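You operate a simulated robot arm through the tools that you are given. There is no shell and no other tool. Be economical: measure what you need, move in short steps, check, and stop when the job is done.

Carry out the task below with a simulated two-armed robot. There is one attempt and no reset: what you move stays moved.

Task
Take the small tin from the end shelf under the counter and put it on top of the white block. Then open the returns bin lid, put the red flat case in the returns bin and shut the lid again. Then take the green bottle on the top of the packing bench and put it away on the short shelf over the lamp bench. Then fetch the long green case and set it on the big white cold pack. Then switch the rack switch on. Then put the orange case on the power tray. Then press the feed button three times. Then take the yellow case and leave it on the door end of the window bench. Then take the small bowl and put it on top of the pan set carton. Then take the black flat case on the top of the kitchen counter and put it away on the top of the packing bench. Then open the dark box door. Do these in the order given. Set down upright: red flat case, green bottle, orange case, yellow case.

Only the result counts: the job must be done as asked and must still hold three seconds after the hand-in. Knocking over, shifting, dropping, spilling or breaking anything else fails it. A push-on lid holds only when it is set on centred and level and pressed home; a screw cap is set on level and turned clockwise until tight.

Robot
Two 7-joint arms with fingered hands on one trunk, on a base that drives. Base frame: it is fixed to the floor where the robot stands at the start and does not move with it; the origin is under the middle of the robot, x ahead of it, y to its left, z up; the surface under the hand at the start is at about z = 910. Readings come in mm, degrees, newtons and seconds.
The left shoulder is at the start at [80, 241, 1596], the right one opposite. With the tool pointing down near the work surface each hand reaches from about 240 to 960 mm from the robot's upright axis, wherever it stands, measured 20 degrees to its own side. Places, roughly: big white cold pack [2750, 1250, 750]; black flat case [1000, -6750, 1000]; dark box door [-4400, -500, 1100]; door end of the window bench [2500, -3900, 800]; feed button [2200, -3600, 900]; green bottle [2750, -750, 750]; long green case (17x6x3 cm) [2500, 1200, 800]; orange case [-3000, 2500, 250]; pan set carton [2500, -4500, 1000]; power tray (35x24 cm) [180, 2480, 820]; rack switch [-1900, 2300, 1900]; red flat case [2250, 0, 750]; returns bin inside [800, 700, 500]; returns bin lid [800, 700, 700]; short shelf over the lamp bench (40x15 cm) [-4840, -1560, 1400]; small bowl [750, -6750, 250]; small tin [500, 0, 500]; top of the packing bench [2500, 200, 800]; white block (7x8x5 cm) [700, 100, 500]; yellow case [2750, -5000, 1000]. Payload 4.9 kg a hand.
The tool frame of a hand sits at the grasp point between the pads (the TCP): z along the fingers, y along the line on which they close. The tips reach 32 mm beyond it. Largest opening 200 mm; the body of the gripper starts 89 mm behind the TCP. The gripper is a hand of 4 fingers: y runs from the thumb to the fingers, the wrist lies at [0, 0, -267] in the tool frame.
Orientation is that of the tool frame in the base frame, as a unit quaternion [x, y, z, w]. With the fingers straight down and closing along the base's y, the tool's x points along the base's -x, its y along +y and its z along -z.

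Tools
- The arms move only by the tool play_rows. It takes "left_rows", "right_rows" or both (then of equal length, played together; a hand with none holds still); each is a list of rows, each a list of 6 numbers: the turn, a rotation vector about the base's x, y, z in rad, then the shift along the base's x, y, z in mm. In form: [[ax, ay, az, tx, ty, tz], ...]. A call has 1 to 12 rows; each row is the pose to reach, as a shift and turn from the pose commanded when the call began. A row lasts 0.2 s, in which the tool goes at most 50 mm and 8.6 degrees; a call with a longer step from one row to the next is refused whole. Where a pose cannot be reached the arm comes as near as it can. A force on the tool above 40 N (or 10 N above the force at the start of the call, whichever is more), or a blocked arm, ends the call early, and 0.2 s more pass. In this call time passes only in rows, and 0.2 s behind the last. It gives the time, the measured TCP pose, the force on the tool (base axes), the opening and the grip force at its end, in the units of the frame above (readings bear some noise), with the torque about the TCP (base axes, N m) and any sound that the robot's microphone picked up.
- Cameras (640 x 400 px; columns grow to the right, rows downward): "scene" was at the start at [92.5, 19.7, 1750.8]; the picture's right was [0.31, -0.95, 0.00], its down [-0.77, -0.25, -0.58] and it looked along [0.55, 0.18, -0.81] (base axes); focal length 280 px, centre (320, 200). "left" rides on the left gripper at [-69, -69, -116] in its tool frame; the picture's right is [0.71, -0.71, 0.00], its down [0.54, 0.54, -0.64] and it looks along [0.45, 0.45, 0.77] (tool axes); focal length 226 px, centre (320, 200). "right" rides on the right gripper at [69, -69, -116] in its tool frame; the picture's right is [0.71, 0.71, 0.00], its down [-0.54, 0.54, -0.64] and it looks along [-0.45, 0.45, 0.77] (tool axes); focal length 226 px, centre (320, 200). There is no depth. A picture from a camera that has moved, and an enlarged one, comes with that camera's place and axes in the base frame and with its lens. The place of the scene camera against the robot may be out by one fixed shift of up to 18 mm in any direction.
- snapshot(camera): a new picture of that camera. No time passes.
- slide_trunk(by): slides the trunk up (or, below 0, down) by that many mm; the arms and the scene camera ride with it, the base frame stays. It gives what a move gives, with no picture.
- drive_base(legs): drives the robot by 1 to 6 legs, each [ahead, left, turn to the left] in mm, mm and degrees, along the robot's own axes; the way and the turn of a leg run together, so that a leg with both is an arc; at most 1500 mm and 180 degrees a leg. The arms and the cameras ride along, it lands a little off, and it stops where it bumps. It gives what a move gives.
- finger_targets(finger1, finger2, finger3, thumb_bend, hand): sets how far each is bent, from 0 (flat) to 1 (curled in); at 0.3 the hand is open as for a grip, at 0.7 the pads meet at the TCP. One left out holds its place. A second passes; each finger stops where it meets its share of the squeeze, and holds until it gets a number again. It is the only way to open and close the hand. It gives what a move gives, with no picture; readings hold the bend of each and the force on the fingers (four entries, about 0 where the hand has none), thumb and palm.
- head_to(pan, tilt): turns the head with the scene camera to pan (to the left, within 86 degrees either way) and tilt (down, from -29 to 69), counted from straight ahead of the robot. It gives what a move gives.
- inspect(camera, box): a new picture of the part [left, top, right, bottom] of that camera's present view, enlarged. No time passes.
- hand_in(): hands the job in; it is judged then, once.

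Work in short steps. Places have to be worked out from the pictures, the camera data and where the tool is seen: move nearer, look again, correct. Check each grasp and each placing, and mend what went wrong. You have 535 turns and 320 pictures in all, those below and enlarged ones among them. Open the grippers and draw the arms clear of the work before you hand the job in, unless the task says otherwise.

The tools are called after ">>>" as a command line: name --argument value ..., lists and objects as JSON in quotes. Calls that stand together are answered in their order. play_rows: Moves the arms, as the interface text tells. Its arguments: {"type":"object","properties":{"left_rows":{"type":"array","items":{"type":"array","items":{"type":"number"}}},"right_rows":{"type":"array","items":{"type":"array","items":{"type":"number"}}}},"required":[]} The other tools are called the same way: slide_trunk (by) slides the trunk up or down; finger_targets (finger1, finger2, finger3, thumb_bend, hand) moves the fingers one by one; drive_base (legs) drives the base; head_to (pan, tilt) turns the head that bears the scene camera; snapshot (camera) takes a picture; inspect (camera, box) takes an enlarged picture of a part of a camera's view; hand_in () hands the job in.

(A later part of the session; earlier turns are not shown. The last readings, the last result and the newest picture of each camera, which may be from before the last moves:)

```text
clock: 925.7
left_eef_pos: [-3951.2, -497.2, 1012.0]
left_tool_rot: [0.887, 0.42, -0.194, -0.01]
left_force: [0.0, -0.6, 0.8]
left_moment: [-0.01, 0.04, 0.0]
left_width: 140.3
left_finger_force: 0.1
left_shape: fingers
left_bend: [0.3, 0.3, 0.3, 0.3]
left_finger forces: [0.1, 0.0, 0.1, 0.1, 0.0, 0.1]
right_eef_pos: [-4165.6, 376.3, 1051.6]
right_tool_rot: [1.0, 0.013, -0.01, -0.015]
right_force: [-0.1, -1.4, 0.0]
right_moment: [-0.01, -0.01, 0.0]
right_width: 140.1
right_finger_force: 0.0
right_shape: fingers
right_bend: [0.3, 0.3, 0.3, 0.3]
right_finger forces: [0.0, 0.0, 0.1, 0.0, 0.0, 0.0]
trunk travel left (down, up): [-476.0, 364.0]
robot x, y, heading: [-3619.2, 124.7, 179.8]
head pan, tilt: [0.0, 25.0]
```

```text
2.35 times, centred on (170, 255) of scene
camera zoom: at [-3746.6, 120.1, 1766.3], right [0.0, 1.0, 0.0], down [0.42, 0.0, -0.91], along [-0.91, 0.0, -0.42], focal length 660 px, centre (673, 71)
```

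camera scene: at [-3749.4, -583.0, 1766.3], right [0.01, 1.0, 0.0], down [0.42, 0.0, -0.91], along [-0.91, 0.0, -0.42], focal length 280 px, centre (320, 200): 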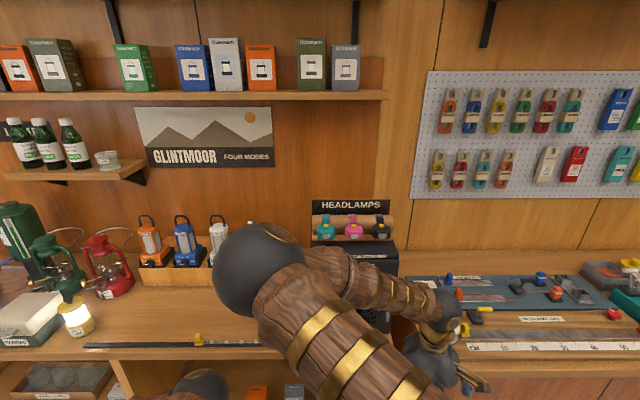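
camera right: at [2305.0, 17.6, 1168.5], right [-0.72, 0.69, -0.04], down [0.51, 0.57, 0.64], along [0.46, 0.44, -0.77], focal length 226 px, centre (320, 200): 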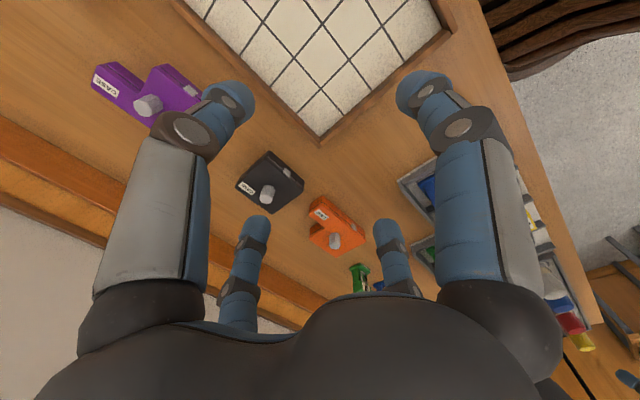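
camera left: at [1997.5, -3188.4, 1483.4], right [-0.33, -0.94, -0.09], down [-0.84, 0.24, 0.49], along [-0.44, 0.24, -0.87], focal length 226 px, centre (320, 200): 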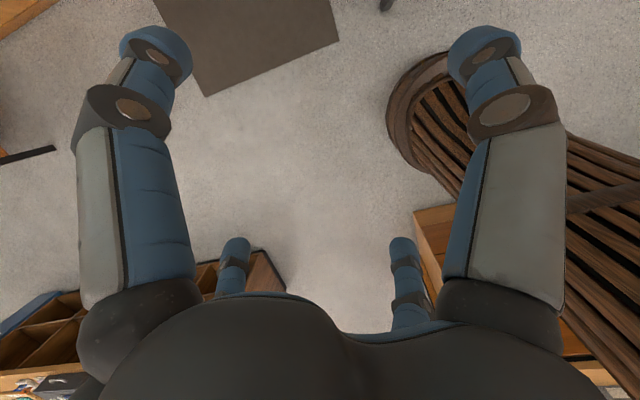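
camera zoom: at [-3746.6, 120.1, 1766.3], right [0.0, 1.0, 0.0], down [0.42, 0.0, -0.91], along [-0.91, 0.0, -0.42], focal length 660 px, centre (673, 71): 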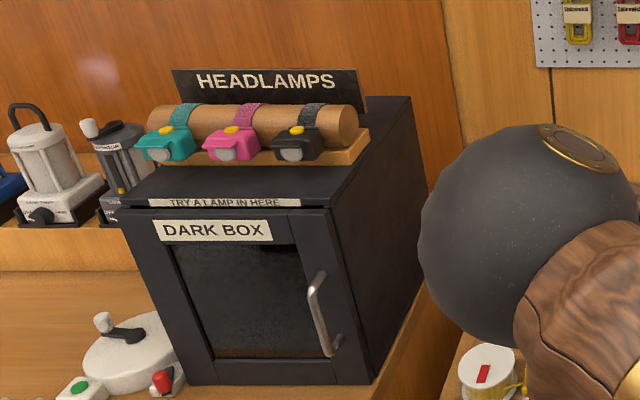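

The dark box door has a vertical bar handle on its right at about (−4427, −365, z 1000–1130), hinge at y≈−600. I'll grip the bar with the right hand tilted 45°. First I line up and tilt the hand.

>>> drive_base --legs '[[0, 725, 0]]'

>>> finger_targets --hand "right" --finger1 0.0 --finger2 0.45 --finger3 0.0 --thumb_bend 0.45

>>> play_rows --right_rows '[[0, 0.1, 0, -18, 0, 3], [0, 0.2, 0, -36, 0, 6], [0, 0.3, 0, -54, 0, 9], [0, 0.4, 0, -72, 0, 12], [0, 0.5, 0, -90, 0, 15], [0, 0.6, 0, -108, 0, 18], [0, 0.7, 0, -126, 0, 21], [0, 0.8, 0, -140, 0, 24]]'

>>> snapshot --camera "right"

```text
clock: 929.6
left_eef_pos: [-3963.0, -1220.5, 1013.1]
left_tool_rot: [0.889, 0.414, -0.196, -0.011]
left_force: [0.7, -0.4, -0.6]
left_moment: [0.0, 0.01, -0.01]
left_width: 140.3
left_finger_force: 0.1
left_shape: fingers
left_bend: [0.3, 0.3, 0.3, 0.3]
left_finger forces: [0.1, 0.1, 0.0, 0.0, 0.0, 0.1]
right_eef_pos: [-4169.0, -344.5, 1050.0]
right_tool_rot: [1.0, 0.008, -0.01, -0.014]
right_force: [0.3, -0.3, -0.9]
right_moment: [0.0, 0.01, 0.01]
right_width: 140.1
right_finger_force: 0.1
right_shape: fingers
right_bend: [0.3, 0.3, 0.3, 0.3]
right_finger forces: [0.0, 0.1, 0.0, 0.0, 0.0, 0.1]
trunk travel left (down, up): [-476.0, 364.0]
robot x, y, heading: [-3621.2, -602.8, 179.2]
head pan, tilt: [0.0, 25.0]
```

```text
clock: 930.6
left_eef_pos: [-3963.5, -1219.3, 1013.0]
left_tool_rot: [0.889, 0.415, -0.194, -0.011]
left_force: [-0.4, 0.0, -0.3]
left_moment: [0.02, 0.01, -0.02]
left_width: 140.4
left_finger_force: 0.0
left_shape: fingers
left_bend: [0.3, 0.3, 0.3, 0.3]
left_finger forces: [0.0, 0.0, 0.0, 0.1, 0.0, 0.0]
right_eef_pos: [-4167.7, -344.2, 1051.4]
right_tool_rot: [1.0, 0.007, -0.01, -0.014]
right_force: [0.5, -0.8, -0.4]
right_moment: [0.0, -0.03, 0.0]
right_width: 145.3
right_finger_force: 0.1
right_shape: fingers
right_bend: [0.01, 0.45, 0.01, 0.45]
right_finger forces: [0.0, 0.0, 0.0, 0.1, 0.0, 0.0]
trunk travel left (down, up): [-476.0, 364.0]
robot x, y, heading: [-3622.7, -600.6, 179.3]
head pan, tilt: [0.0, 25.0]
```

```text
clock: 932.4
left_eef_pos: [-3963.1, -1219.8, 1012.9]
left_tool_rot: [0.889, 0.414, -0.196, -0.011]
left_force: [-0.4, 0.6, -0.2]
left_moment: [0.0, 0.0, 0.0]
left_width: 140.0
left_finger_force: 0.0
left_shape: fingers
left_bend: [0.3, 0.3, 0.3, 0.3]
left_finger forces: [0.0, 0.0, 0.0, 0.0, 0.0, 0.0]
right_eef_pos: [-4307.6, -344.4, 1075.8]
right_tool_rot: [0.917, 0.001, -0.399, -0.015]
right_force: [0.1, -0.3, -0.5]
right_moment: [0.0, -0.01, 0.02]
right_width: 145.2
right_finger_force: 0.1
right_shape: fingers
right_bend: [0.01, 0.45, 0.01, 0.45]
right_finger forces: [0.1, 0.1, 0.0, 0.0, 0.1, 0.0]
trunk travel left (down, up): [-476.0, 364.0]
robot x, y, heading: [-3620.3, -602.8, 179.5]
head pan, tilt: [0.0, 25.0]
```

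```text
53 pictures are left
camera right: at [-4174.9, -277.9, 1106.5], right [0.47, -0.7, -0.54], down [0.1, -0.57, 0.82], along [-0.88, -0.44, -0.2], focal length 226 px, centre (320, 200)
```

right: 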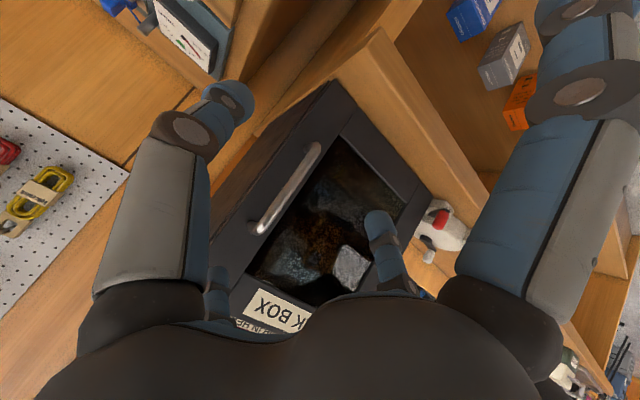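

The bar reads (−4427, −362), as expected. I shift −18 mm in y and advance 105 mm so the bar sits between thumb and finger2.

>>> play_rows --right_rows '[[0, 0, 0, -20, -18, 0], [0, 0, 0, -60, -18, 0], [0, 0, 0, -88, -18, 0], [0, 0, 0, -103, -18, 0]]'

>>> snapshot --camera "right"

```text
clock: 933.0
left_eef_pos: [-3960.2, -1220.2, 1014.7]
left_tool_rot: [0.889, 0.414, -0.196, -0.013]
left_force: [0.0, -0.3, 0.3]
left_moment: [0.03, 0.02, -0.04]
left_width: 140.0
left_finger_force: 0.2
left_shape: fingers
left_bend: [0.3, 0.3, 0.3, 0.3]
left_finger forces: [0.0, 0.1, 0.0, 0.1, 0.0, 0.1]
right_eef_pos: [-4333.7, -361.8, 1074.0]
right_tool_rot: [0.918, -0.001, -0.397, -0.018]
right_force: [4.4, -1.5, 0.3]
right_moment: [0.05, 0.52, 0.0]
right_width: 144.8
right_finger_force: 3.0
right_shape: fingers
right_bend: [0.01, 0.45, 0.0, 0.45]
right_finger forces: [0.0, 0.1, 5.1, 0.0, 0.0, 0.0]
trunk travel left (down, up): [-476.0, 364.0]
robot x, y, heading: [-3619.2, -604.5, 179.3]
head pan, tilt: [0.0, 25.0]
stopped in row 2 (right hand): the force on the tool passed its limit at 121 N (the readings are from after the stop); the commanded pose is now the measured one
```

```text
52 pictures are left
camera right: at [-4201.0, -294.6, 1106.3], right [0.47, -0.7, -0.54], down [0.09, -0.57, 0.82], along [-0.88, -0.43, -0.21], focal length 226 px, centre (320, 200)
```

right: 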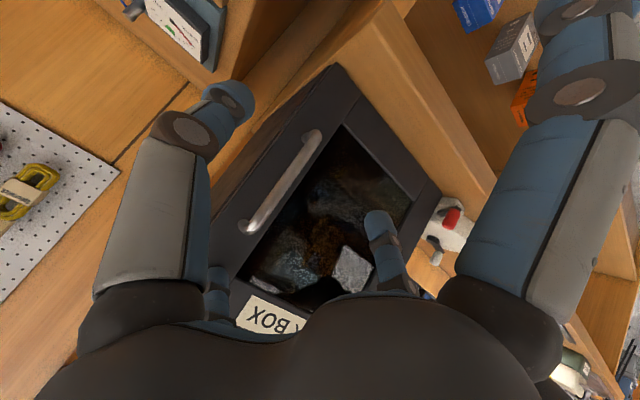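

Flat finger3 touched the box front. I pull back, curl finger3, raise 30 mm so I grip the bar near its top, and advance again carefully.

>>> play_rows --right_rows '[[0, 0, 0, 30, 0, 10], [0, 0, 0, 35, 0, 32]]'

>>> finger_targets --hand "right" --finger3 1.0

>>> play_rows --right_rows '[[0, 0, 0, -25, 0, 0], [0, 0, 0, -50, 0, 0], [0, 0, 0, -75, 0, 0], [0, 0, 0, -95, 0, 0], [0, 0, 0, -110, 0, 0]]'

>>> snapshot --camera "right"

```text
clock: 933.6
left_eef_pos: [-3948.6, -1225.6, 1010.2]
left_tool_rot: [0.887, 0.422, -0.189, -0.005]
left_force: [-0.3, 0.1, -0.6]
left_moment: [0.01, 0.01, 0.03]
left_width: 139.9
left_finger_force: 0.1
left_shape: fingers
left_bend: [0.3, 0.3, 0.3, 0.3]
left_finger forces: [0.0, 0.0, 0.0, 0.0, 0.1, 0.0]
right_eef_pos: [-4304.0, -340.9, 1111.2]
right_tool_rot: [0.915, -0.024, -0.402, -0.019]
right_force: [-0.9, -0.7, 0.4]
right_moment: [0.02, 0.03, -0.05]
right_width: 145.2
right_finger_force: 0.1
right_shape: fingers
right_bend: [0.01, 0.45, 0.0, 0.45]
right_finger forces: [0.0, 0.0, 0.0, 0.0, 0.0, 0.0]
trunk travel left (down, up): [-476.0, 364.0]
robot x, y, heading: [-3623.3, -601.6, 179.1]
head pan, tilt: [0.0, 25.0]
```

```text
clock: 934.6
left_eef_pos: [-3949.9, -1225.3, 1009.7]
left_tool_rot: [0.887, 0.421, -0.188, -0.005]
left_force: [0.1, -0.5, 0.1]
left_moment: [0.01, -0.01, 0.0]
left_width: 140.0
left_finger_force: 0.1
left_shape: fingers
left_bend: [0.3, 0.3, 0.3, 0.3]
left_finger forces: [0.1, 0.0, 0.0, 0.0, 0.1, 0.0]
right_eef_pos: [-4304.5, -340.0, 1109.3]
right_tool_rot: [0.916, -0.024, -0.4, -0.019]
right_force: [-0.6, 0.2, 0.7]
right_moment: [0.02, 0.03, -0.04]
right_width: 144.9
right_finger_force: 0.1
right_shape: fingers
right_bend: [0.01, 0.45, 1.0, 0.45]
right_finger forces: [0.0, 0.1, 0.1, 0.1, 0.0, 0.0]
trunk travel left (down, up): [-476.0, 364.0]
robot x, y, heading: [-3625.0, -602.5, 179.3]
head pan, tilt: [0.0, 25.0]
```

```text
clock: 935.8
left_eef_pos: [-3963.7, -1219.5, 1013.0]
left_tool_rot: [0.889, 0.414, -0.196, -0.012]
left_force: [0.8, 0.2, -0.1]
left_moment: [0.02, -0.01, 0.02]
left_width: 139.9
left_finger_force: 0.0
left_shape: fingers
left_bend: [0.3, 0.3, 0.3, 0.3]
left_finger forces: [0.1, 0.1, 0.0, 0.0, 0.1, 0.0]
right_eef_pos: [-4411.1, -360.6, 1104.9]
right_tool_rot: [0.919, -0.002, -0.395, -0.019]
right_force: [-0.1, 0.4, 0.4]
right_moment: [-0.01, 0.01, 0.0]
right_width: 145.3
right_finger_force: 0.0
right_shape: fingers
right_bend: [0.01, 0.45, 1.0, 0.45]
right_finger forces: [0.0, 0.0, 0.0, 0.0, 0.0, 0.0]
trunk travel left (down, up): [-476.0, 364.0]
robot x, y, heading: [-3621.9, -604.7, 179.3]
head pan, tilt: [0.0, 25.0]
```

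```text
51 pictures are left
camera right: at [-4278.1, -294.5, 1136.5], right [0.47, -0.7, -0.54], down [0.08, -0.57, 0.82], along [-0.88, -0.43, -0.21], focal length 226 px, centre (320, 200)
```

right: 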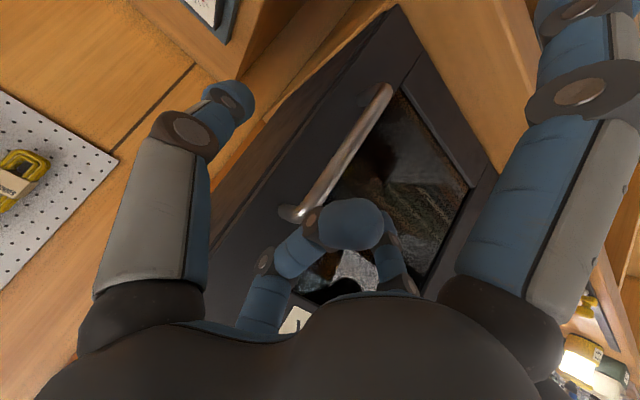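

The bar lies on the grip axis. I close thumb and finger2 on it.

>>> finger_targets --hand "right" --finger2 0.85 --thumb_bend 0.85

>>> snapshot --camera "right"

```text
clock: 936.8
left_eef_pos: [-3963.7, -1220.0, 1013.1]
left_tool_rot: [0.889, 0.413, -0.197, -0.011]
left_force: [0.6, 0.0, 0.6]
left_moment: [-0.01, 0.02, -0.01]
left_width: 140.0
left_finger_force: 0.1
left_shape: fingers
left_bend: [0.3, 0.3, 0.3, 0.3]
left_finger forces: [0.0, 0.0, 0.0, 0.1, 0.0, 0.0]
right_eef_pos: [-4412.5, -359.7, 1106.1]
right_tool_rot: [0.918, -0.002, -0.395, -0.019]
right_force: [0.5, 3.2, -0.4]
right_moment: [0.01, 0.04, 0.03]
right_width: 125.3
right_finger_force: 0.7
right_shape: fingers
right_bend: [0.01, 0.83, 1.0, 0.78]
right_finger forces: [0.0, 0.0, 1.3, 0.0, 0.0, 0.0]
trunk travel left (down, up): [-476.0, 364.0]
robot x, y, heading: [-3621.8, -603.6, 179.1]
head pan, tilt: [0.0, 25.0]
```

```text
50 pictures are left
camera right: at [-4277.9, -293.8, 1136.9], right [0.47, -0.7, -0.54], down [0.09, -0.57, 0.82], along [-0.88, -0.43, -0.21], focal length 226 px, centre (320, 200)
```

right: 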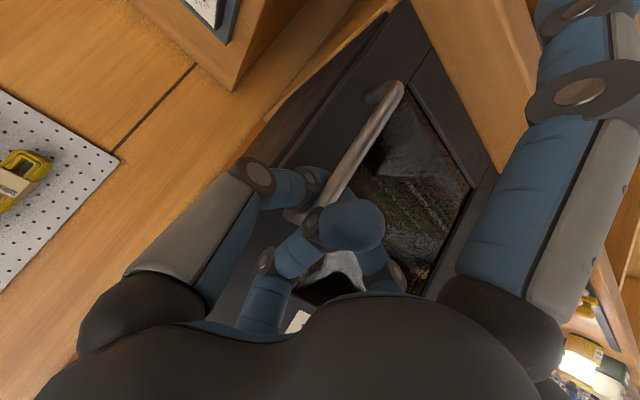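

The thumb has hooked behind the bar and the door already seems slightly ajar. I pull by driving back 90 mm and look.

>>> drive_base --legs '[[-90, 12, 0]]'

>>> snapshot --camera "right"

```text
clock: 937.9
left_eef_pos: [-3877.8, -1232.9, 1012.6]
left_tool_rot: [0.889, 0.413, -0.195, -0.012]
left_force: [-0.2, -0.7, -0.3]
left_moment: [0.0, 0.0, 0.01]
left_width: 140.1
left_finger_force: 0.0
left_shape: fingers
left_bend: [0.3, 0.3, 0.3, 0.3]
left_finger forces: [0.0, 0.0, 0.1, 0.1, 0.0, 0.0]
right_eef_pos: [-4325.0, -371.6, 1103.1]
right_tool_rot: [0.918, -0.003, -0.395, -0.019]
right_force: [-0.7, 0.6, 0.0]
right_moment: [0.01, 0.01, -0.02]
right_width: 125.4
right_finger_force: 0.1
right_shape: fingers
right_bend: [0.01, 0.84, 1.0, 0.78]
right_finger forces: [0.0, 0.0, 0.1, 0.0, 0.0, 0.1]
trunk travel left (down, up): [-476.0, 364.0]
robot x, y, heading: [-3532.3, -616.7, 179.4]
head pan, tilt: [0.0, 25.0]
```

```text
49 pictures are left
camera right: at [-4190.8, -306.4, 1135.4], right [0.47, -0.7, -0.54], down [0.08, -0.57, 0.82], along [-0.88, -0.43, -0.21], focal length 226 px, centre (320, 200)
```

right: 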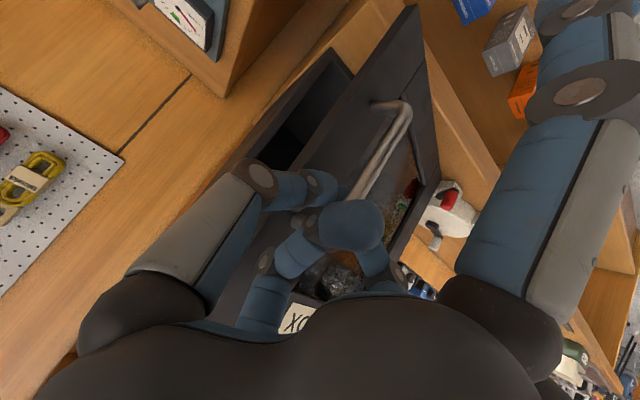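

The door swings open. I follow its arc: back 105 mm and left 95 mm.

>>> drive_base --legs '[[-60, 40, 0], [-45, 55, 0]]'

>>> snapshot --camera "right"

```text
clock: 939.5
left_eef_pos: [-3775.5, -1326.1, 1014.6]
left_tool_rot: [0.89, 0.411, -0.196, -0.01]
left_force: [-0.1, -0.5, 1.3]
left_moment: [-0.06, 0.02, 0.0]
left_width: 140.1
left_finger_force: 0.0
left_shape: fingers
left_bend: [0.3, 0.3, 0.3, 0.3]
left_finger forces: [0.0, 0.1, 0.1, 0.1, 0.0, 0.0]
right_eef_pos: [-4221.0, -466.0, 1103.8]
right_tool_rot: [0.918, -0.004, -0.397, -0.017]
right_force: [-5.3, -1.4, -0.6]
right_moment: [-0.01, 0.09, -0.26]
right_width: 125.7
right_finger_force: 12.8
right_shape: fingers
right_bend: [0.01, 0.57, 1.0, 0.84]
right_finger forces: [0.0, 12.3, 0.1, 0.0, 13.0, 0.1]
trunk travel left (down, up): [-476.0, 364.0]
robot x, y, heading: [-3428.3, -713.9, 179.3]
head pan, tilt: [0.0, 25.0]
```

```text
48 pictures are left
camera right: at [-4087.2, -399.4, 1136.4], right [0.47, -0.7, -0.53], down [0.09, -0.57, 0.82], along [-0.88, -0.43, -0.21], focal length 226 px, centre (320, 200)
```

right: 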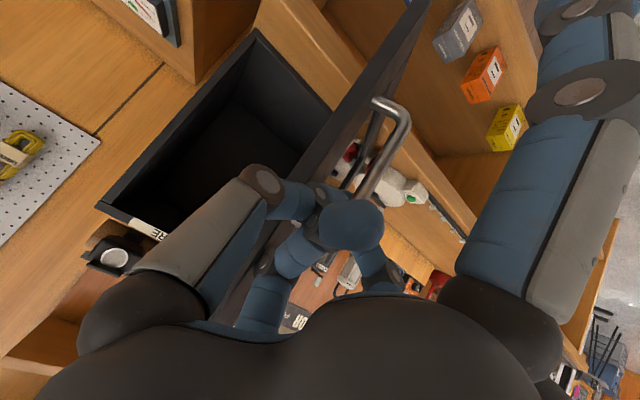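

The door is open roughly 65°. I swing it a little further (50 mm left), then release.

>>> drive_base --legs '[[-8, 50, 0]]'

>>> finger_targets --hand "right" --finger2 0.3 --thumb_bend 0.3

>>> snapshot --camera "right"

```text
clock: 940.5
left_eef_pos: [-3772.0, -1369.0, 1013.8]
left_tool_rot: [0.891, 0.408, -0.196, -0.013]
left_force: [-0.3, -0.3, -0.5]
left_moment: [0.03, -0.06, -0.02]
left_width: 140.0
left_finger_force: 0.1
left_shape: fingers
left_bend: [0.3, 0.3, 0.3, 0.3]
left_finger forces: [0.1, 0.1, 0.0, 0.1, 0.0, 0.0]
right_eef_pos: [-4205.6, -494.6, 1103.8]
right_tool_rot: [0.919, -0.014, -0.393, -0.027]
right_force: [15.3, 9.7, 2.2]
right_moment: [0.01, 0.32, -0.77]
right_width: 125.5
right_finger_force: 30.6
right_shape: fingers
right_bend: [0.01, 0.58, 1.0, 0.83]
right_finger forces: [0.0, 14.7, 0.0, 0.1, 46.1, 0.0]
trunk travel left (down, up): [-476.0, 364.0]
robot x, y, heading: [-3422.1, -757.3, 178.7]
head pan, tilt: [0.0, 25.0]
stopped in leg 1: the force on the tool passed its limit at 46 N (the readings are from after the stop); the commanded pose is now the measured one
```

```text
clock: 941.5
left_eef_pos: [-3771.6, -1370.2, 1013.1]
left_tool_rot: [0.891, 0.409, -0.196, -0.014]
left_force: [-0.1, -0.1, -0.4]
left_moment: [-0.01, 0.01, 0.0]
left_width: 140.2
left_finger_force: 0.0
left_shape: fingers
left_bend: [0.3, 0.3, 0.3, 0.3]
left_finger forces: [0.1, 0.0, 0.0, 0.0, 0.1, 0.1]
right_eef_pos: [-4208.0, -500.7, 1104.1]
right_tool_rot: [0.919, -0.011, -0.394, -0.024]
right_force: [-0.9, 0.2, 0.3]
right_moment: [0.01, 0.03, 0.0]
right_width: 163.8
right_finger_force: 0.0
right_shape: fingers
right_bend: [0.01, 0.3, 1.0, 0.3]
right_finger forces: [0.0, 0.1, 0.1, 0.1, 0.1, 0.1]
trunk travel left (down, up): [-476.0, 364.0]
robot x, y, heading: [-3417.8, -757.0, 178.6]
head pan, tilt: [0.0, 25.0]
```

```text
47 pictures are left
camera right: at [-4073.1, -437.0, 1136.6], right [0.46, -0.71, -0.54], down [0.07, -0.57, 0.82], along [-0.89, -0.41, -0.21], focal length 226 px, centre (320, 200)
```

right: 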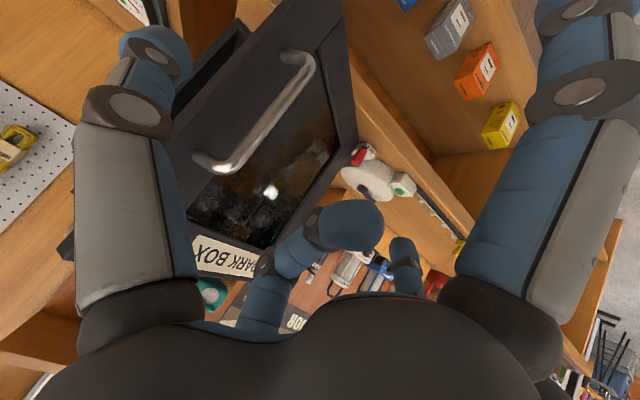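

On release the door swung back to about 49°. I'll push it further open from the inside: make a fist, go round its free edge, and push toward −y.

>>> finger_targets --hand "right" --finger1 0.5 --finger2 0.7 --thumb_bend 0.7

>>> play_rows --right_rows '[[0, 0, 0, 40, 0, 0], [0, 0, 0, 80, 5, 0], [0, 0, 0, 88, 50, 0], [0, 0, 0, 88, 98, 0], [0, 0, 0, 88, 146, 0], [0, 0, 0, 88, 194, 0], [0, 0, 0, 60, 225, 0], [0, 0, 0, 15, 235, 0], [0, 0, 0, -30, 235, 0], [0, 0, 0, -75, 235, 0]]'

>>> snapshot --camera "right"

```text
clock: 942.5
left_eef_pos: [-3772.0, -1370.6, 1013.4]
left_tool_rot: [0.891, 0.409, -0.196, -0.013]
left_force: [-0.7, -0.3, -0.2]
left_moment: [0.01, -0.02, 0.0]
left_width: 140.4
left_finger_force: 0.0
left_shape: fingers
left_bend: [0.3, 0.3, 0.3, 0.3]
left_finger forces: [0.1, 0.0, 0.0, 0.0, 0.1, 0.0]
right_eef_pos: [-4207.7, -499.6, 1104.2]
right_tool_rot: [0.919, -0.011, -0.394, -0.025]
right_force: [-0.1, -1.1, -0.5]
right_moment: [0.01, -0.03, 0.01]
right_width: 46.9
right_finger_force: 0.0
right_shape: fingers
right_bend: [0.5, 0.7, 1.0, 0.7]
right_finger forces: [0.0, 0.0, 0.0, 0.1, 0.0, 0.0]
trunk travel left (down, up): [-476.0, 364.0]
robot x, y, heading: [-3421.3, -755.1, 178.6]
head pan, tilt: [0.0, 25.0]
```

```text
clock: 944.7
left_eef_pos: [-3771.8, -1369.9, 1013.7]
left_tool_rot: [0.892, 0.408, -0.195, -0.014]
left_force: [-0.3, 0.6, 0.0]
left_moment: [0.01, -0.03, 0.0]
left_width: 139.9
left_finger_force: 0.0
left_shape: fingers
left_bend: [0.3, 0.3, 0.3, 0.3]
left_finger forces: [0.0, 0.0, 0.0, 0.1, 0.0, 0.0]
right_eef_pos: [-4283.7, -264.0, 1103.3]
right_tool_rot: [0.919, -0.011, -0.394, -0.025]
right_force: [0.0, -0.1, 0.0]
right_moment: [-0.02, 0.01, -0.01]
right_width: 46.5
right_finger_force: 0.1
right_shape: fingers
right_bend: [0.5, 0.7, 1.0, 0.7]
right_finger forces: [0.0, 0.1, 0.0, 0.0, 0.0, 0.1]
trunk travel left (down, up): [-476.0, 364.0]
robot x, y, heading: [-3418.7, -753.4, 178.8]
head pan, tilt: [0.0, 25.0]
```

```text
46 pictures are left
camera right: at [-4148.7, -201.3, 1136.2], right [0.46, -0.71, -0.54], down [0.07, -0.57, 0.82], along [-0.89, -0.41, -0.21], focal length 226 px, centre (320, 200)
```

right: 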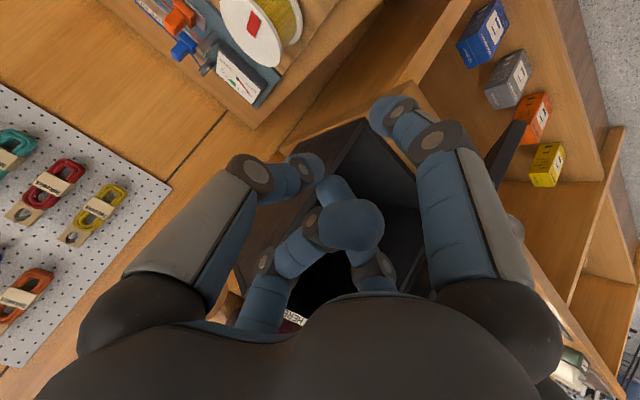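

The hand is inside the swing. I push toward −y to open the door further.

>>> play_rows --right_rows '[[0, 0, 0, 0, -45, 0], [0, 0, 0, 2, -90, 0], [0, 0, 0, 6, -130, 0], [0, 0, 0, 12, -165, 0], [0, 0, 0, 18, -195, 0], [0, 0, 0, 24, -220, 0], [0, 0, 0, 28, -240, 0]]'

>>> snapshot --camera "right"

```text
clock: 945.5
left_eef_pos: [-3772.6, -1365.3, 1015.6]
left_tool_rot: [0.893, 0.405, -0.198, -0.014]
left_force: [0.6, 0.1, -0.1]
left_moment: [-0.03, 0.02, 0.03]
left_width: 140.3
left_finger_force: 0.1
left_shape: fingers
left_bend: [0.3, 0.3, 0.3, 0.3]
left_finger forces: [0.0, 0.1, 0.0, 0.0, 0.0, 0.1]
right_eef_pos: [-4267.1, -355.9, 1105.6]
right_tool_rot: [0.918, -0.021, -0.395, -0.032]
right_force: [11.3, 10.7, 4.6]
right_moment: [-0.49, 0.15, 0.79]
right_width: 46.6
right_finger_force: 7.2
right_shape: fingers
right_bend: [0.5, 0.7, 1.0, 0.7]
right_finger forces: [0.0, 15.2, 0.0, 0.0, 0.0, 0.1]
trunk travel left (down, up): [-476.0, 364.0]
robot x, y, heading: [-3421.7, -754.5, 178.2]
head pan, tilt: [0.0, 25.0]
stopped in row 3 (right hand): the force on the tool passed its limit at 44 N (the readings are from after the stop); the commanded pose is now the measured one
```

```text
45 pictures are left
camera right: at [-4131.7, -296.9, 1139.4], right [0.44, -0.71, -0.54], down [0.06, -0.58, 0.81], along [-0.9, -0.39, -0.22], focal length 226 px, centre (320, 200)
```

right: 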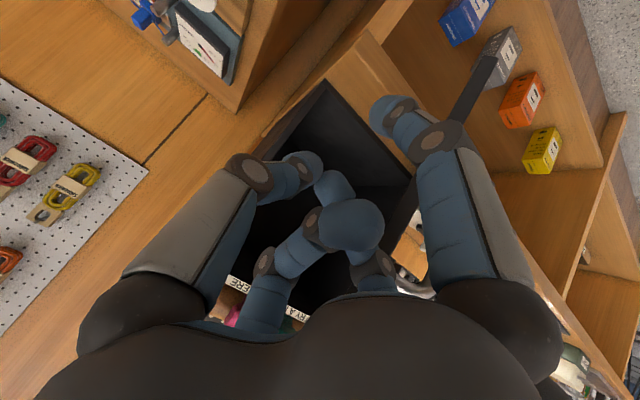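

I was pushing on the door's edge end-on. I back up a little, go deeper (−x 75 mm), and push again on the inner face.

>>> play_rows --right_rows '[[0, 0, 0, 0, 40, 0], [0, 0, 0, -40, 45, 0], [0, 0, 0, -80, 40, 0], [0, 0, 0, -80, 0, 0], [0, 0, 0, -78, -40, 0], [0, 0, 0, -72, -80, 0], [0, 0, 0, -62, -115, 0], [0, 0, 0, -48, -148, 0], [0, 0, 0, -32, -175, 0], [0, 0, 0, -15, -195, 0]]'

>>> snapshot --camera "right"

```text
clock: 947.7
left_eef_pos: [-3780.4, -1361.7, 1015.2]
left_tool_rot: [0.893, 0.405, -0.196, -0.011]
left_force: [-0.3, 0.2, 0.1]
left_moment: [-0.01, 0.0, 0.0]
left_width: 139.9
left_finger_force: 0.0
left_shape: fingers
left_bend: [0.3, 0.3, 0.3, 0.3]
left_finger forces: [0.0, 0.1, 0.0, 0.0, 0.1, 0.1]
right_eef_pos: [-4289.7, -544.5, 1102.9]
right_tool_rot: [0.919, -0.023, -0.393, -0.031]
right_force: [-12.6, 27.6, 3.2]
right_moment: [-2.03, -1.03, 0.83]
right_width: 46.7
right_finger_force: 13.8
right_shape: fingers
right_bend: [0.5, 0.7, 1.0, 0.7]
right_finger forces: [0.0, 27.5, 0.0, 0.0, 0.0, 0.7]
trunk travel left (down, up): [-476.0, 364.0]
robot x, y, heading: [-3419.9, -753.8, 178.2]
head pan, tilt: [0.0, 25.0]
```

```text
44 pictures are left
camera right: at [-4152.4, -485.4, 1136.1], right [0.44, -0.72, -0.54], down [0.05, -0.58, 0.81], along [-0.9, -0.39, -0.22], focal length 226 px, centre (320, 200)
```

right: 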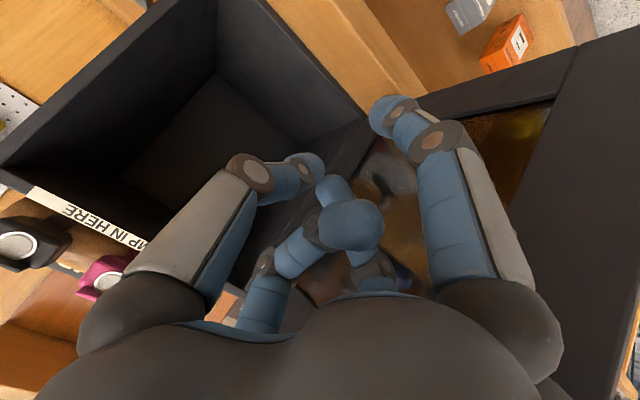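

The door is now open about 95°. I withdraw the hand and check the door and the lantern next to it.

>>> play_rows --right_rows '[[0, 0, 0, 0, 40, 0], [0, 0, 0, 5, 80, 0], [0, 0, 0, 15, 125, 0], [0, 0, 0, 30, 170, 0], [0, 0, 0, 60, 205, 0], [0, 0, 0, 100, 225, 0], [0, 0, 0, 145, 235, 0]]'

>>> head_to --pan 0 --tilt 40

>>> snapshot --camera "scene"

```text
clock: 949.3
left_eef_pos: [-3773.3, -1369.4, 1013.8]
left_tool_rot: [0.892, 0.406, -0.197, -0.015]
left_force: [-0.4, -1.4, 0.6]
left_moment: [0.01, 0.03, -0.03]
left_width: 140.0
left_finger_force: 0.0
left_shape: fingers
left_bend: [0.3, 0.3, 0.3, 0.3]
left_finger forces: [0.0, 0.0, 0.0, 0.1, 0.1, 0.1]
right_eef_pos: [-4142.8, -324.3, 1105.4]
right_tool_rot: [0.918, -0.017, -0.395, -0.031]
right_force: [0.1, -0.9, -0.7]
right_moment: [0.06, 0.0, 0.0]
right_width: 46.6
right_finger_force: 0.0
right_shape: fingers
right_bend: [0.5, 0.7, 1.0, 0.7]
right_finger forces: [0.1, 0.0, 0.0, 0.1, 0.0, 0.0]
trunk travel left (down, up): [-476.0, 364.0]
robot x, y, heading: [-3420.5, -757.3, 178.5]
head pan, tilt: [0.0, 25.0]
```

```text
clock: 950.1
left_eef_pos: [-3774.1, -1368.3, 1013.3]
left_tool_rot: [0.892, 0.406, -0.196, -0.013]
left_force: [0.4, 0.1, -0.1]
left_moment: [-0.01, 0.0, -0.02]
left_width: 140.0
left_finger_force: 0.1
left_shape: fingers
left_bend: [0.3, 0.3, 0.3, 0.3]
left_finger forces: [0.1, 0.0, 0.0, 0.1, 0.0, 0.0]
right_eef_pos: [-4144.6, -323.6, 1102.9]
right_tool_rot: [0.918, -0.019, -0.394, -0.032]
right_force: [0.7, 0.0, -0.7]
right_moment: [0.0, -0.02, -0.03]
right_width: 46.5
right_finger_force: 0.0
right_shape: fingers
right_bend: [0.5, 0.7, 1.0, 0.7]
right_finger forces: [0.1, 0.0, 0.0, 0.0, 0.0, 0.0]
trunk travel left (down, up): [-476.0, 364.0]
robot x, y, heading: [-3420.1, -751.1, 178.5]
head pan, tilt: [0.0, 40.0]
```

```text
43 pictures are left
camera scene: at [-3545.4, -755.8, 1743.0], right [0.03, 1.0, 0.0], down [0.64, -0.02, -0.77], along [-0.77, 0.02, -0.64], focal length 280 px, centre (320, 200)
```

scene: 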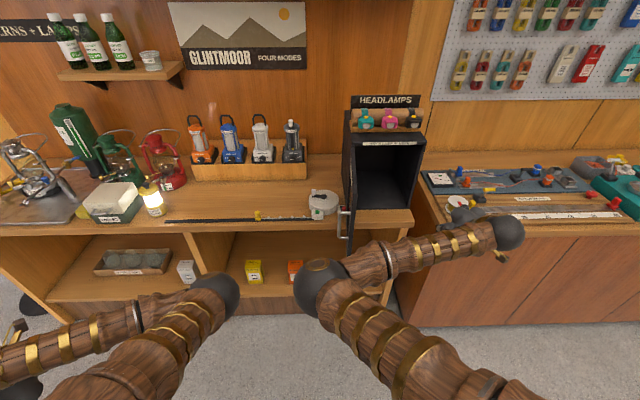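

The door stands open at about 90°, and all three bottles on the short shelf are in place. I zoom in on the door/lantern.

>>> inspect --camera "scene" --box '[260, 90, 440, 250]'

```text
2.50 times, centred on (350, 170) of scene
camera zoom: at [-3545.4, -755.8, 1743.0], right [0.03, 1.0, 0.0], down [0.64, -0.02, -0.77], along [-0.77, 0.02, -0.64], focal length 701 px, centre (245, 275)
```

zoom: 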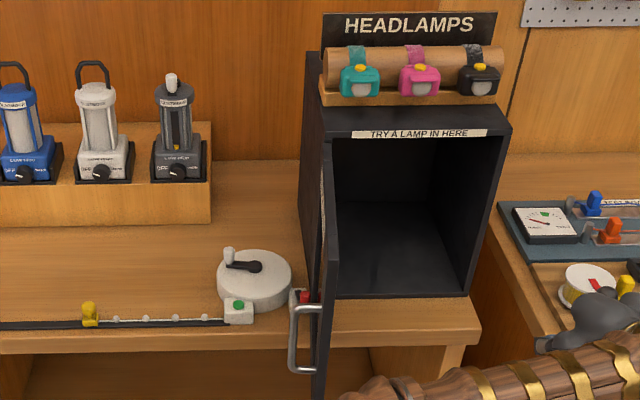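

Task 11 is done. Remaining: set the nudged green repair case straight again. I retract the right hand, drive to the small repair bench, and prepare the same 45° grip.

>>> play_rows --right_rows '[[0, 0, 0, 40, -20, 0], [0, 0, 0, 80, -40, 0], [0, 0, 0, 110, -60, 0]]'

>>> drive_base --legs '[[190, 0, 1.4], [0, -1480, 0], [0, -600, 0]]'

```text
clock: 950.9
left_eef_pos: [-3774.8, -1369.5, 1013.0]
left_tool_rot: [0.892, 0.407, -0.196, -0.013]
left_force: [0.2, 0.4, 0.1]
left_moment: [0.02, 0.02, 0.05]
left_width: 140.0
left_finger_force: 0.1
left_shape: fingers
left_bend: [0.3, 0.3, 0.3, 0.3]
left_finger forces: [0.1, 0.0, 0.0, 0.0, 0.1, 0.1]
right_eef_pos: [-4032.9, -383.8, 1105.0]
right_tool_rot: [0.919, -0.018, -0.394, -0.031]
right_force: [0.7, -0.2, 0.6]
right_moment: [0.03, 0.0, 0.0]
right_width: 46.5
right_finger_force: 0.0
right_shape: fingers
right_bend: [0.5, 0.7, 1.0, 0.7]
right_finger forces: [0.0, 0.0, 0.1, 0.0, 0.0, 0.0]
trunk travel left (down, up): [-476.0, 364.0]
robot x, y, heading: [-3422.5, -753.0, 178.3]
head pan, tilt: [0.0, 40.0]
```

```text
clock: 962.3
left_eef_pos: [-3950.6, 696.7, 1013.5]
left_tool_rot: [0.887, 0.419, -0.196, -0.012]
left_force: [0.7, -2.0, -0.3]
left_moment: [0.06, 0.0, -0.05]
left_width: 140.0
left_finger_force: 0.1
left_shape: fingers
left_bend: [0.3, 0.3, 0.3, 0.3]
left_finger forces: [0.0, 0.0, 0.0, 0.1, 0.0, 0.1]
right_eef_pos: [-4235.1, 1672.8, 1105.5]
right_tool_rot: [0.919, -0.005, -0.394, -0.025]
right_force: [0.4, -0.6, 0.7]
right_moment: [0.01, 0.01, -0.03]
right_width: 46.4
right_finger_force: 0.1
right_shape: fingers
right_bend: [0.5, 0.7, 1.0, 0.7]
right_finger forces: [0.1, 0.0, 0.1, 0.0, 0.0, 0.0]
trunk travel left (down, up): [-476.0, 364.0]
robot x, y, heading: [-3615.8, 1317.1, 179.8]
head pan, tilt: [0.0, 40.0]
```

>>> drive_base --legs '[[0, 0, -89.8]]'

>>> slide_trunk --by -400

>>> head_to --pan 5 --tilt 35

>>> inspect --camera "scene" --box '[220, 160, 480, 330]'

```text
clock: 966.5
left_eef_pos: [-4235.5, 1653.6, 1013.6]
left_tool_rot: [0.923, -0.331, -0.131, -0.146]
left_force: [-0.5, 0.4, -0.1]
left_moment: [0.0, -0.03, -0.02]
left_width: 140.1
left_finger_force: 0.0
left_shape: fingers
left_bend: [0.3, 0.3, 0.3, 0.3]
left_finger forces: [0.0, 0.0, 0.0, 0.0, 0.0, 0.0]
right_eef_pos: [-3257.8, 1936.9, 1103.9]
right_tool_rot: [-0.645, 0.654, 0.261, 0.297]
right_force: [-0.6, -0.5, -0.2]
right_moment: [-0.02, 0.0, 0.0]
right_width: 46.7
right_finger_force: 0.0
right_shape: fingers
right_bend: [0.5, 0.7, 1.0, 0.7]
right_finger forces: [0.1, 0.0, 0.0, 0.0, 0.0, 0.1]
trunk travel left (down, up): [-476.0, 364.0]
robot x, y, heading: [-3611.4, 1314.3, 89.6]
head pan, tilt: [0.0, 40.0]
```

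```text
clock: 967.7
left_eef_pos: [-4235.7, 1654.6, 947.3]
left_tool_rot: [0.922, -0.333, -0.137, -0.144]
left_force: [4.9, 0.2, 19.1]
left_moment: [-1.58, 1.39, 0.4]
left_width: 140.2
left_finger_force: 9.6
left_shape: fingers
left_bend: [0.3, 0.27, 0.3, 0.3]
left_finger forces: [0.1, 19.0, 0.0, 0.1, 0.1, 0.1]
right_eef_pos: [-3254.8, 1937.5, 1030.8]
right_tool_rot: [-0.645, 0.654, 0.262, 0.296]
right_force: [0.1, -0.1, -1.0]
right_moment: [-0.03, 0.01, -0.02]
right_width: 46.5
right_finger_force: 0.1
right_shape: fingers
right_bend: [0.5, 0.7, 1.0, 0.7]
right_finger forces: [0.0, 0.0, 0.0, 0.1, 0.0, 0.1]
trunk travel left (down, up): [-404.0, 436.0]
robot x, y, heading: [-3614.1, 1319.3, 89.8]
head pan, tilt: [0.0, 40.0]
stopped: the force on the tool passed its limit at 60 N (the readings are from after the stop); the commanded pose is now the measured one
```

```text
clock: 968.4
left_eef_pos: [-4235.0, 1654.2, 947.0]
left_tool_rot: [0.921, -0.333, -0.138, -0.145]
left_force: [4.9, 1.6, 19.6]
left_moment: [-1.62, 1.52, 0.26]
left_width: 140.1
left_finger_force: 9.7
left_shape: fingers
left_bend: [0.3, 0.27, 0.3, 0.3]
left_finger forces: [0.1, 20.6, 0.1, 0.1, 0.0, 0.0]
right_eef_pos: [-3254.2, 1936.9, 1032.1]
right_tool_rot: [-0.645, 0.654, 0.261, 0.297]
right_force: [-0.1, 0.3, -1.0]
right_moment: [0.03, -0.02, 0.0]
right_width: 46.5
right_finger_force: 0.1
right_shape: fingers
right_bend: [0.5, 0.7, 1.0, 0.7]
right_finger forces: [0.1, 0.1, 0.0, 0.0, 0.0, 0.0]
trunk travel left (down, up): [-404.0, 436.0]
robot x, y, heading: [-3613.2, 1314.2, 90.0]
head pan, tilt: [5.0, 35.0]
```

```text
2.35 times, centred on (350, 245) of scene
camera zoom: at [-3625.6, 1431.3, 1678.8], right [1.0, 0.08, 0.0], down [0.05, -0.57, -0.82], along [-0.07, 0.82, -0.57], focal length 660 px, centre (249, 94)
```

zoom: 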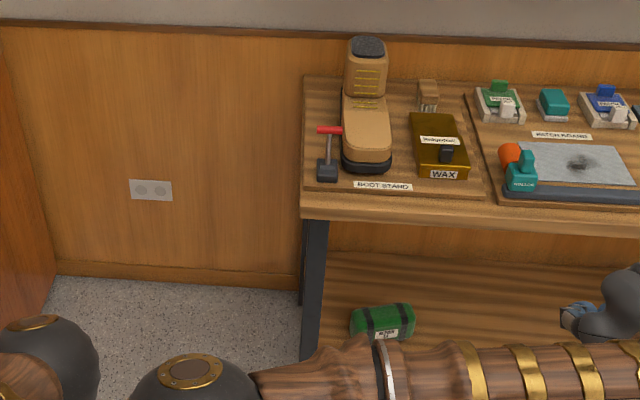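

The left hand touched the repairs bench. I raise again at once and look with its camera.

>>> slide_trunk --by 90

>>> snapshot --camera "left"

```text
clock: 969.6
left_eef_pos: [-4235.4, 1653.8, 1035.4]
left_tool_rot: [0.922, -0.332, -0.137, -0.145]
left_force: [0.6, 0.0, 0.3]
left_moment: [-0.01, 0.02, 0.0]
left_width: 139.9
left_finger_force: 0.1
left_shape: fingers
left_bend: [0.3, 0.3, 0.3, 0.3]
left_finger forces: [0.0, 0.1, 0.0, 0.1, 0.0, 0.0]
right_eef_pos: [-3256.6, 1937.7, 1121.8]
right_tool_rot: [-0.645, 0.654, 0.26, 0.297]
right_force: [-0.1, 0.5, -0.8]
right_moment: [0.02, 0.01, 0.05]
right_width: 46.6
right_finger_force: 0.0
right_shape: fingers
right_bend: [0.5, 0.7, 1.0, 0.7]
right_finger forces: [0.0, 0.0, 0.0, 0.1, 0.0, 0.0]
trunk travel left (down, up): [-494.0, 346.0]
robot x, y, heading: [-3612.7, 1318.2, 89.8]
head pan, tilt: [5.0, 35.0]
```

```text
40 pictures are left
camera left: at [-4225.2, 1702.5, 1178.0], right [0.99, 0.12, -0.12], down [0.15, -0.94, 0.31], along [-0.08, -0.32, -0.94], focal length 226 px, centre (320, 200)
```

left: 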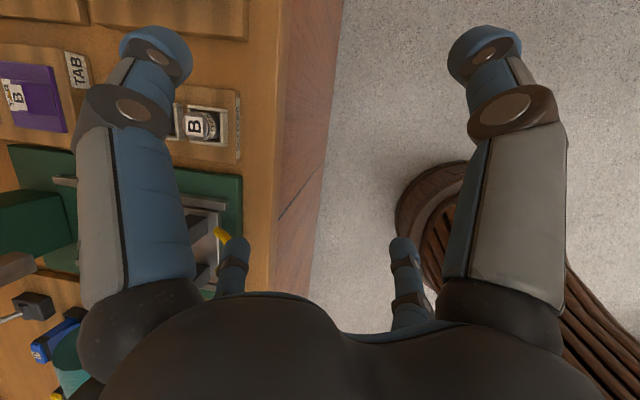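

Nothing was toppled there. I move the left hand inward, away from that bench, before lowering.

>>> play_rows --left_rows '[[0, 0, 0, 45, -5, 5], [0, 0, 0, 90, -10, 5], [0, 0, 0, 135, -15, 5], [0, 0, 0, 180, -25, 5]]'

>>> finger_targets --hand "right" --finger1 1.0 --finger2 0.25 --finger3 0.1 --thumb_bend 0.25

```text
clock: 970.6
left_eef_pos: [-4147.7, 1581.4, 1020.9]
left_tool_rot: [0.95, -0.246, -0.151, -0.116]
left_force: [-0.1, 0.0, -0.5]
left_moment: [0.02, 0.03, 0.0]
left_width: 140.3
left_finger_force: 0.0
left_shape: fingers
left_bend: [0.3, 0.3, 0.3, 0.3]
left_finger forces: [0.0, 0.1, 0.1, 0.0, 0.1, 0.1]
left hand out of reach, approached as far as the arm can: row 3, 4
right_eef_pos: [-3244.9, 1938.2, 1128.4]
right_tool_rot: [-0.631, 0.665, 0.264, 0.3]
right_force: [0.3, -0.8, 0.2]
right_moment: [0.03, -0.03, -0.03]
right_width: 46.6
right_finger_force: 0.0
right_shape: fingers
right_bend: [0.5, 0.7, 1.0, 0.7]
right_finger forces: [0.0, 0.0, 0.0, 0.0, 0.0, 0.1]
trunk travel left (down, up): [-494.0, 346.0]
robot x, y, heading: [-3614.6, 1321.2, 89.7]
head pan, tilt: [5.0, 35.0]
stopped in row 4 (left hand): the arm was blocked; the commanded pose is now the measured one
```

```text
clock: 971.6
left_eef_pos: [-4148.6, 1581.1, 1021.2]
left_tool_rot: [0.95, -0.246, -0.151, -0.116]
left_force: [-0.4, 0.4, 0.1]
left_moment: [0.01, 0.0, -0.01]
left_width: 140.0
left_finger_force: 0.1
left_shape: fingers
left_bend: [0.3, 0.3, 0.3, 0.3]
left_finger forces: [0.1, 0.1, 0.0, 0.0, 0.0, 0.0]
right_eef_pos: [-3246.0, 1936.6, 1128.3]
right_tool_rot: [-0.631, 0.665, 0.263, 0.3]
right_force: [0.2, -0.8, 0.1]
right_moment: [-0.01, 0.02, -0.03]
right_width: 120.1
right_finger_force: 0.1
right_shape: fingers
right_bend: [1.0, 0.25, 0.1, 0.25]
right_finger forces: [0.0, 0.1, 0.0, 0.0, 0.0, 0.0]
trunk travel left (down, up): [-494.0, 346.0]
robot x, y, heading: [-3614.0, 1314.9, 90.2]
head pan, tilt: [5.0, 35.0]
```

The left hand now clears the bench edge by ~50 mm. I lower the trunk in two steps.

>>> slide_trunk --by -300

>>> slide_trunk --by -185

```text
clock: 974.6
left_eef_pos: [-4145.6, 1582.3, 720.8]
left_tool_rot: [0.95, -0.246, -0.152, -0.115]
left_force: [0.1, -0.6, 0.4]
left_moment: [0.01, -0.03, -0.01]
left_width: 140.3
left_finger_force: 0.0
left_shape: fingers
left_bend: [0.3, 0.3, 0.3, 0.3]
left_finger forces: [0.1, 0.1, 0.0, 0.0, 0.0, 0.0]
right_eef_pos: [-3245.5, 1938.8, 827.3]
right_tool_rot: [-0.631, 0.665, 0.264, 0.3]
right_force: [0.6, 0.5, 0.6]
right_moment: [0.0, 0.01, 0.01]
right_width: 120.1
right_finger_force: 0.1
right_shape: fingers
right_bend: [1.0, 0.25, 0.1, 0.25]
right_finger forces: [0.1, 0.0, 0.0, 0.0, 0.0, 0.0]
trunk travel left (down, up): [-194.0, 646.0]
robot x, y, heading: [-3613.5, 1317.6, 90.1]
head pan, tilt: [5.0, 35.0]
```

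```text
clock: 976.6
left_eef_pos: [-4147.6, 1581.1, 535.7]
left_tool_rot: [0.951, -0.245, -0.151, -0.115]
left_force: [-0.8, 0.2, 0.1]
left_moment: [0.01, 0.01, -0.02]
left_width: 140.1
left_finger_force: 0.1
left_shape: fingers
left_bend: [0.3, 0.3, 0.3, 0.3]
left_finger forces: [0.0, 0.0, 0.0, 0.1, 0.1, 0.1]
right_eef_pos: [-3246.4, 1938.5, 643.1]
right_tool_rot: [-0.63, 0.665, 0.265, 0.302]
right_force: [-0.3, 0.0, 0.4]
right_moment: [-0.01, 0.01, -0.02]
right_width: 120.2
right_finger_force: 0.0
right_shape: fingers
right_bend: [1.0, 0.25, 0.1, 0.25]
right_finger forces: [0.0, 0.0, 0.0, 0.0, 0.1, 0.0]
trunk travel left (down, up): [-9.0, 831.0]
robot x, y, heading: [-3614.5, 1318.5, 89.8]
head pan, tilt: [5.0, 35.0]
```

I lower and extend the right hand to the shelf-height pose with the case's yaw.

>>> play_rows --right_rows '[[0, 0, 0.023, -14, 18, -37], [0, 0, 0.046, -28, 36, -74], [0, 0, 0.069, -42, 54, -111], [0, 0, 0.092, -56, 74, -148], [0, 0, 0.115, -70, 94, -185], [0, 0, 0.138, -84, 115, -222], [0, 0, 0.161, -98, 137, -259], [0, 0, 0.184, -112, 160, -296], [0, 0, 0.207, -126, 183, -332], [0, 0, 0.23, -140, 207, -366]]'

>>> snapshot --camera "right"

```text
clock: 978.8
left_eef_pos: [-4146.7, 1581.9, 536.4]
left_tool_rot: [0.951, -0.245, -0.151, -0.116]
left_force: [0.0, -0.7, 0.7]
left_moment: [0.0, -0.02, 0.0]
left_width: 140.4
left_finger_force: 0.1
left_shape: fingers
left_bend: [0.3, 0.3, 0.3, 0.3]
left_finger forces: [0.0, 0.1, 0.1, 0.1, 0.0, 0.0]
right_eef_pos: [-3332.5, 2113.7, 371.1]
right_tool_rot: [0.703, -0.594, -0.294, -0.258]
right_force: [-0.1, 0.1, 0.7]
right_moment: [0.01, 0.04, 0.0]
right_width: 120.1
right_finger_force: 0.1
right_shape: fingers
right_bend: [1.0, 0.25, 0.1, 0.25]
right_finger forces: [0.0, 0.1, 0.1, 0.0, 0.0, 0.1]
right hand out of reach, approached as far as the arm can: row 2, 3, 4, 5, 6, 7, 8, 9, 10
trunk travel left (down, up): [-9.0, 831.0]
robot x, y, heading: [-3613.3, 1316.6, 89.8]
head pan, tilt: [5.0, 35.0]
```

```text
39 pictures are left
camera right: at [-3242.4, 1996.2, 403.4], right [-0.61, -0.6, -0.52], down [-0.53, -0.17, 0.83], along [-0.59, 0.78, -0.21], focal length 226 px, centre (320, 200)
```

right: 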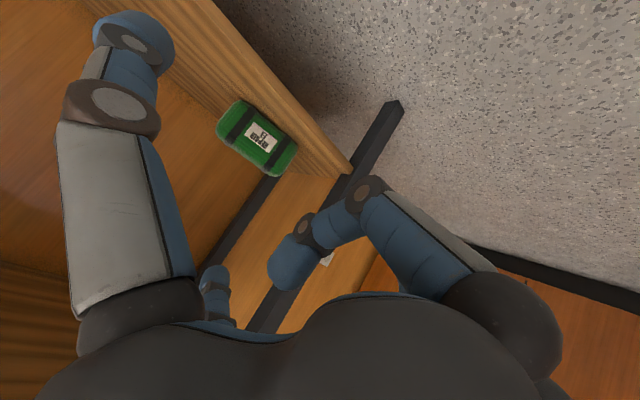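

The arm took a poor elbow path again. I fold it back to tool-down (keeping the yaw) at the start pose that worked for the orange case.

>>> play_rows --right_rows '[[-0.098, -0.015, 0, 10, -28, 27], [-0.195, -0.029, 0, 20, -56, 54], [-0.293, -0.044, 0, 30, -84, 81], [-0.39, -0.058, 0, 40, -112, 108], [-0.488, -0.073, 0, 50, -140, 135], [-0.585, -0.088, 0, 60, -168, 162], [-0.683, -0.102, 0, 72, -196, 190], [-0.78, -0.117, 0, 85, -222, 219]]'

```text
clock: 980.6
left_eef_pos: [-4146.1, 1581.3, 536.2]
left_tool_rot: [0.951, -0.245, -0.151, -0.115]
left_force: [-0.6, 0.1, 0.8]
left_moment: [0.0, 0.02, 0.0]
left_width: 139.9
left_finger_force: 0.0
left_shape: fingers
left_bend: [0.3, 0.3, 0.3, 0.3]
left_finger forces: [0.0, 0.0, 0.0, 0.1, 0.0, 0.0]
right_eef_pos: [-3247.2, 1893.4, 591.0]
right_tool_rot: [0.768, -0.64, -0.011, -0.013]
right_force: [-0.6, -0.9, -0.5]
right_moment: [-0.02, -0.02, 0.01]
right_width: 120.4
right_finger_force: 0.1
right_shape: fingers
right_bend: [1.0, 0.25, 0.1, 0.25]
right_finger forces: [0.0, 0.0, 0.0, 0.0, 0.0, 0.0]
trunk travel left (down, up): [-9.0, 831.0]
robot x, y, heading: [-3616.5, 1317.8, 90.0]
head pan, tilt: [5.0, 35.0]
```

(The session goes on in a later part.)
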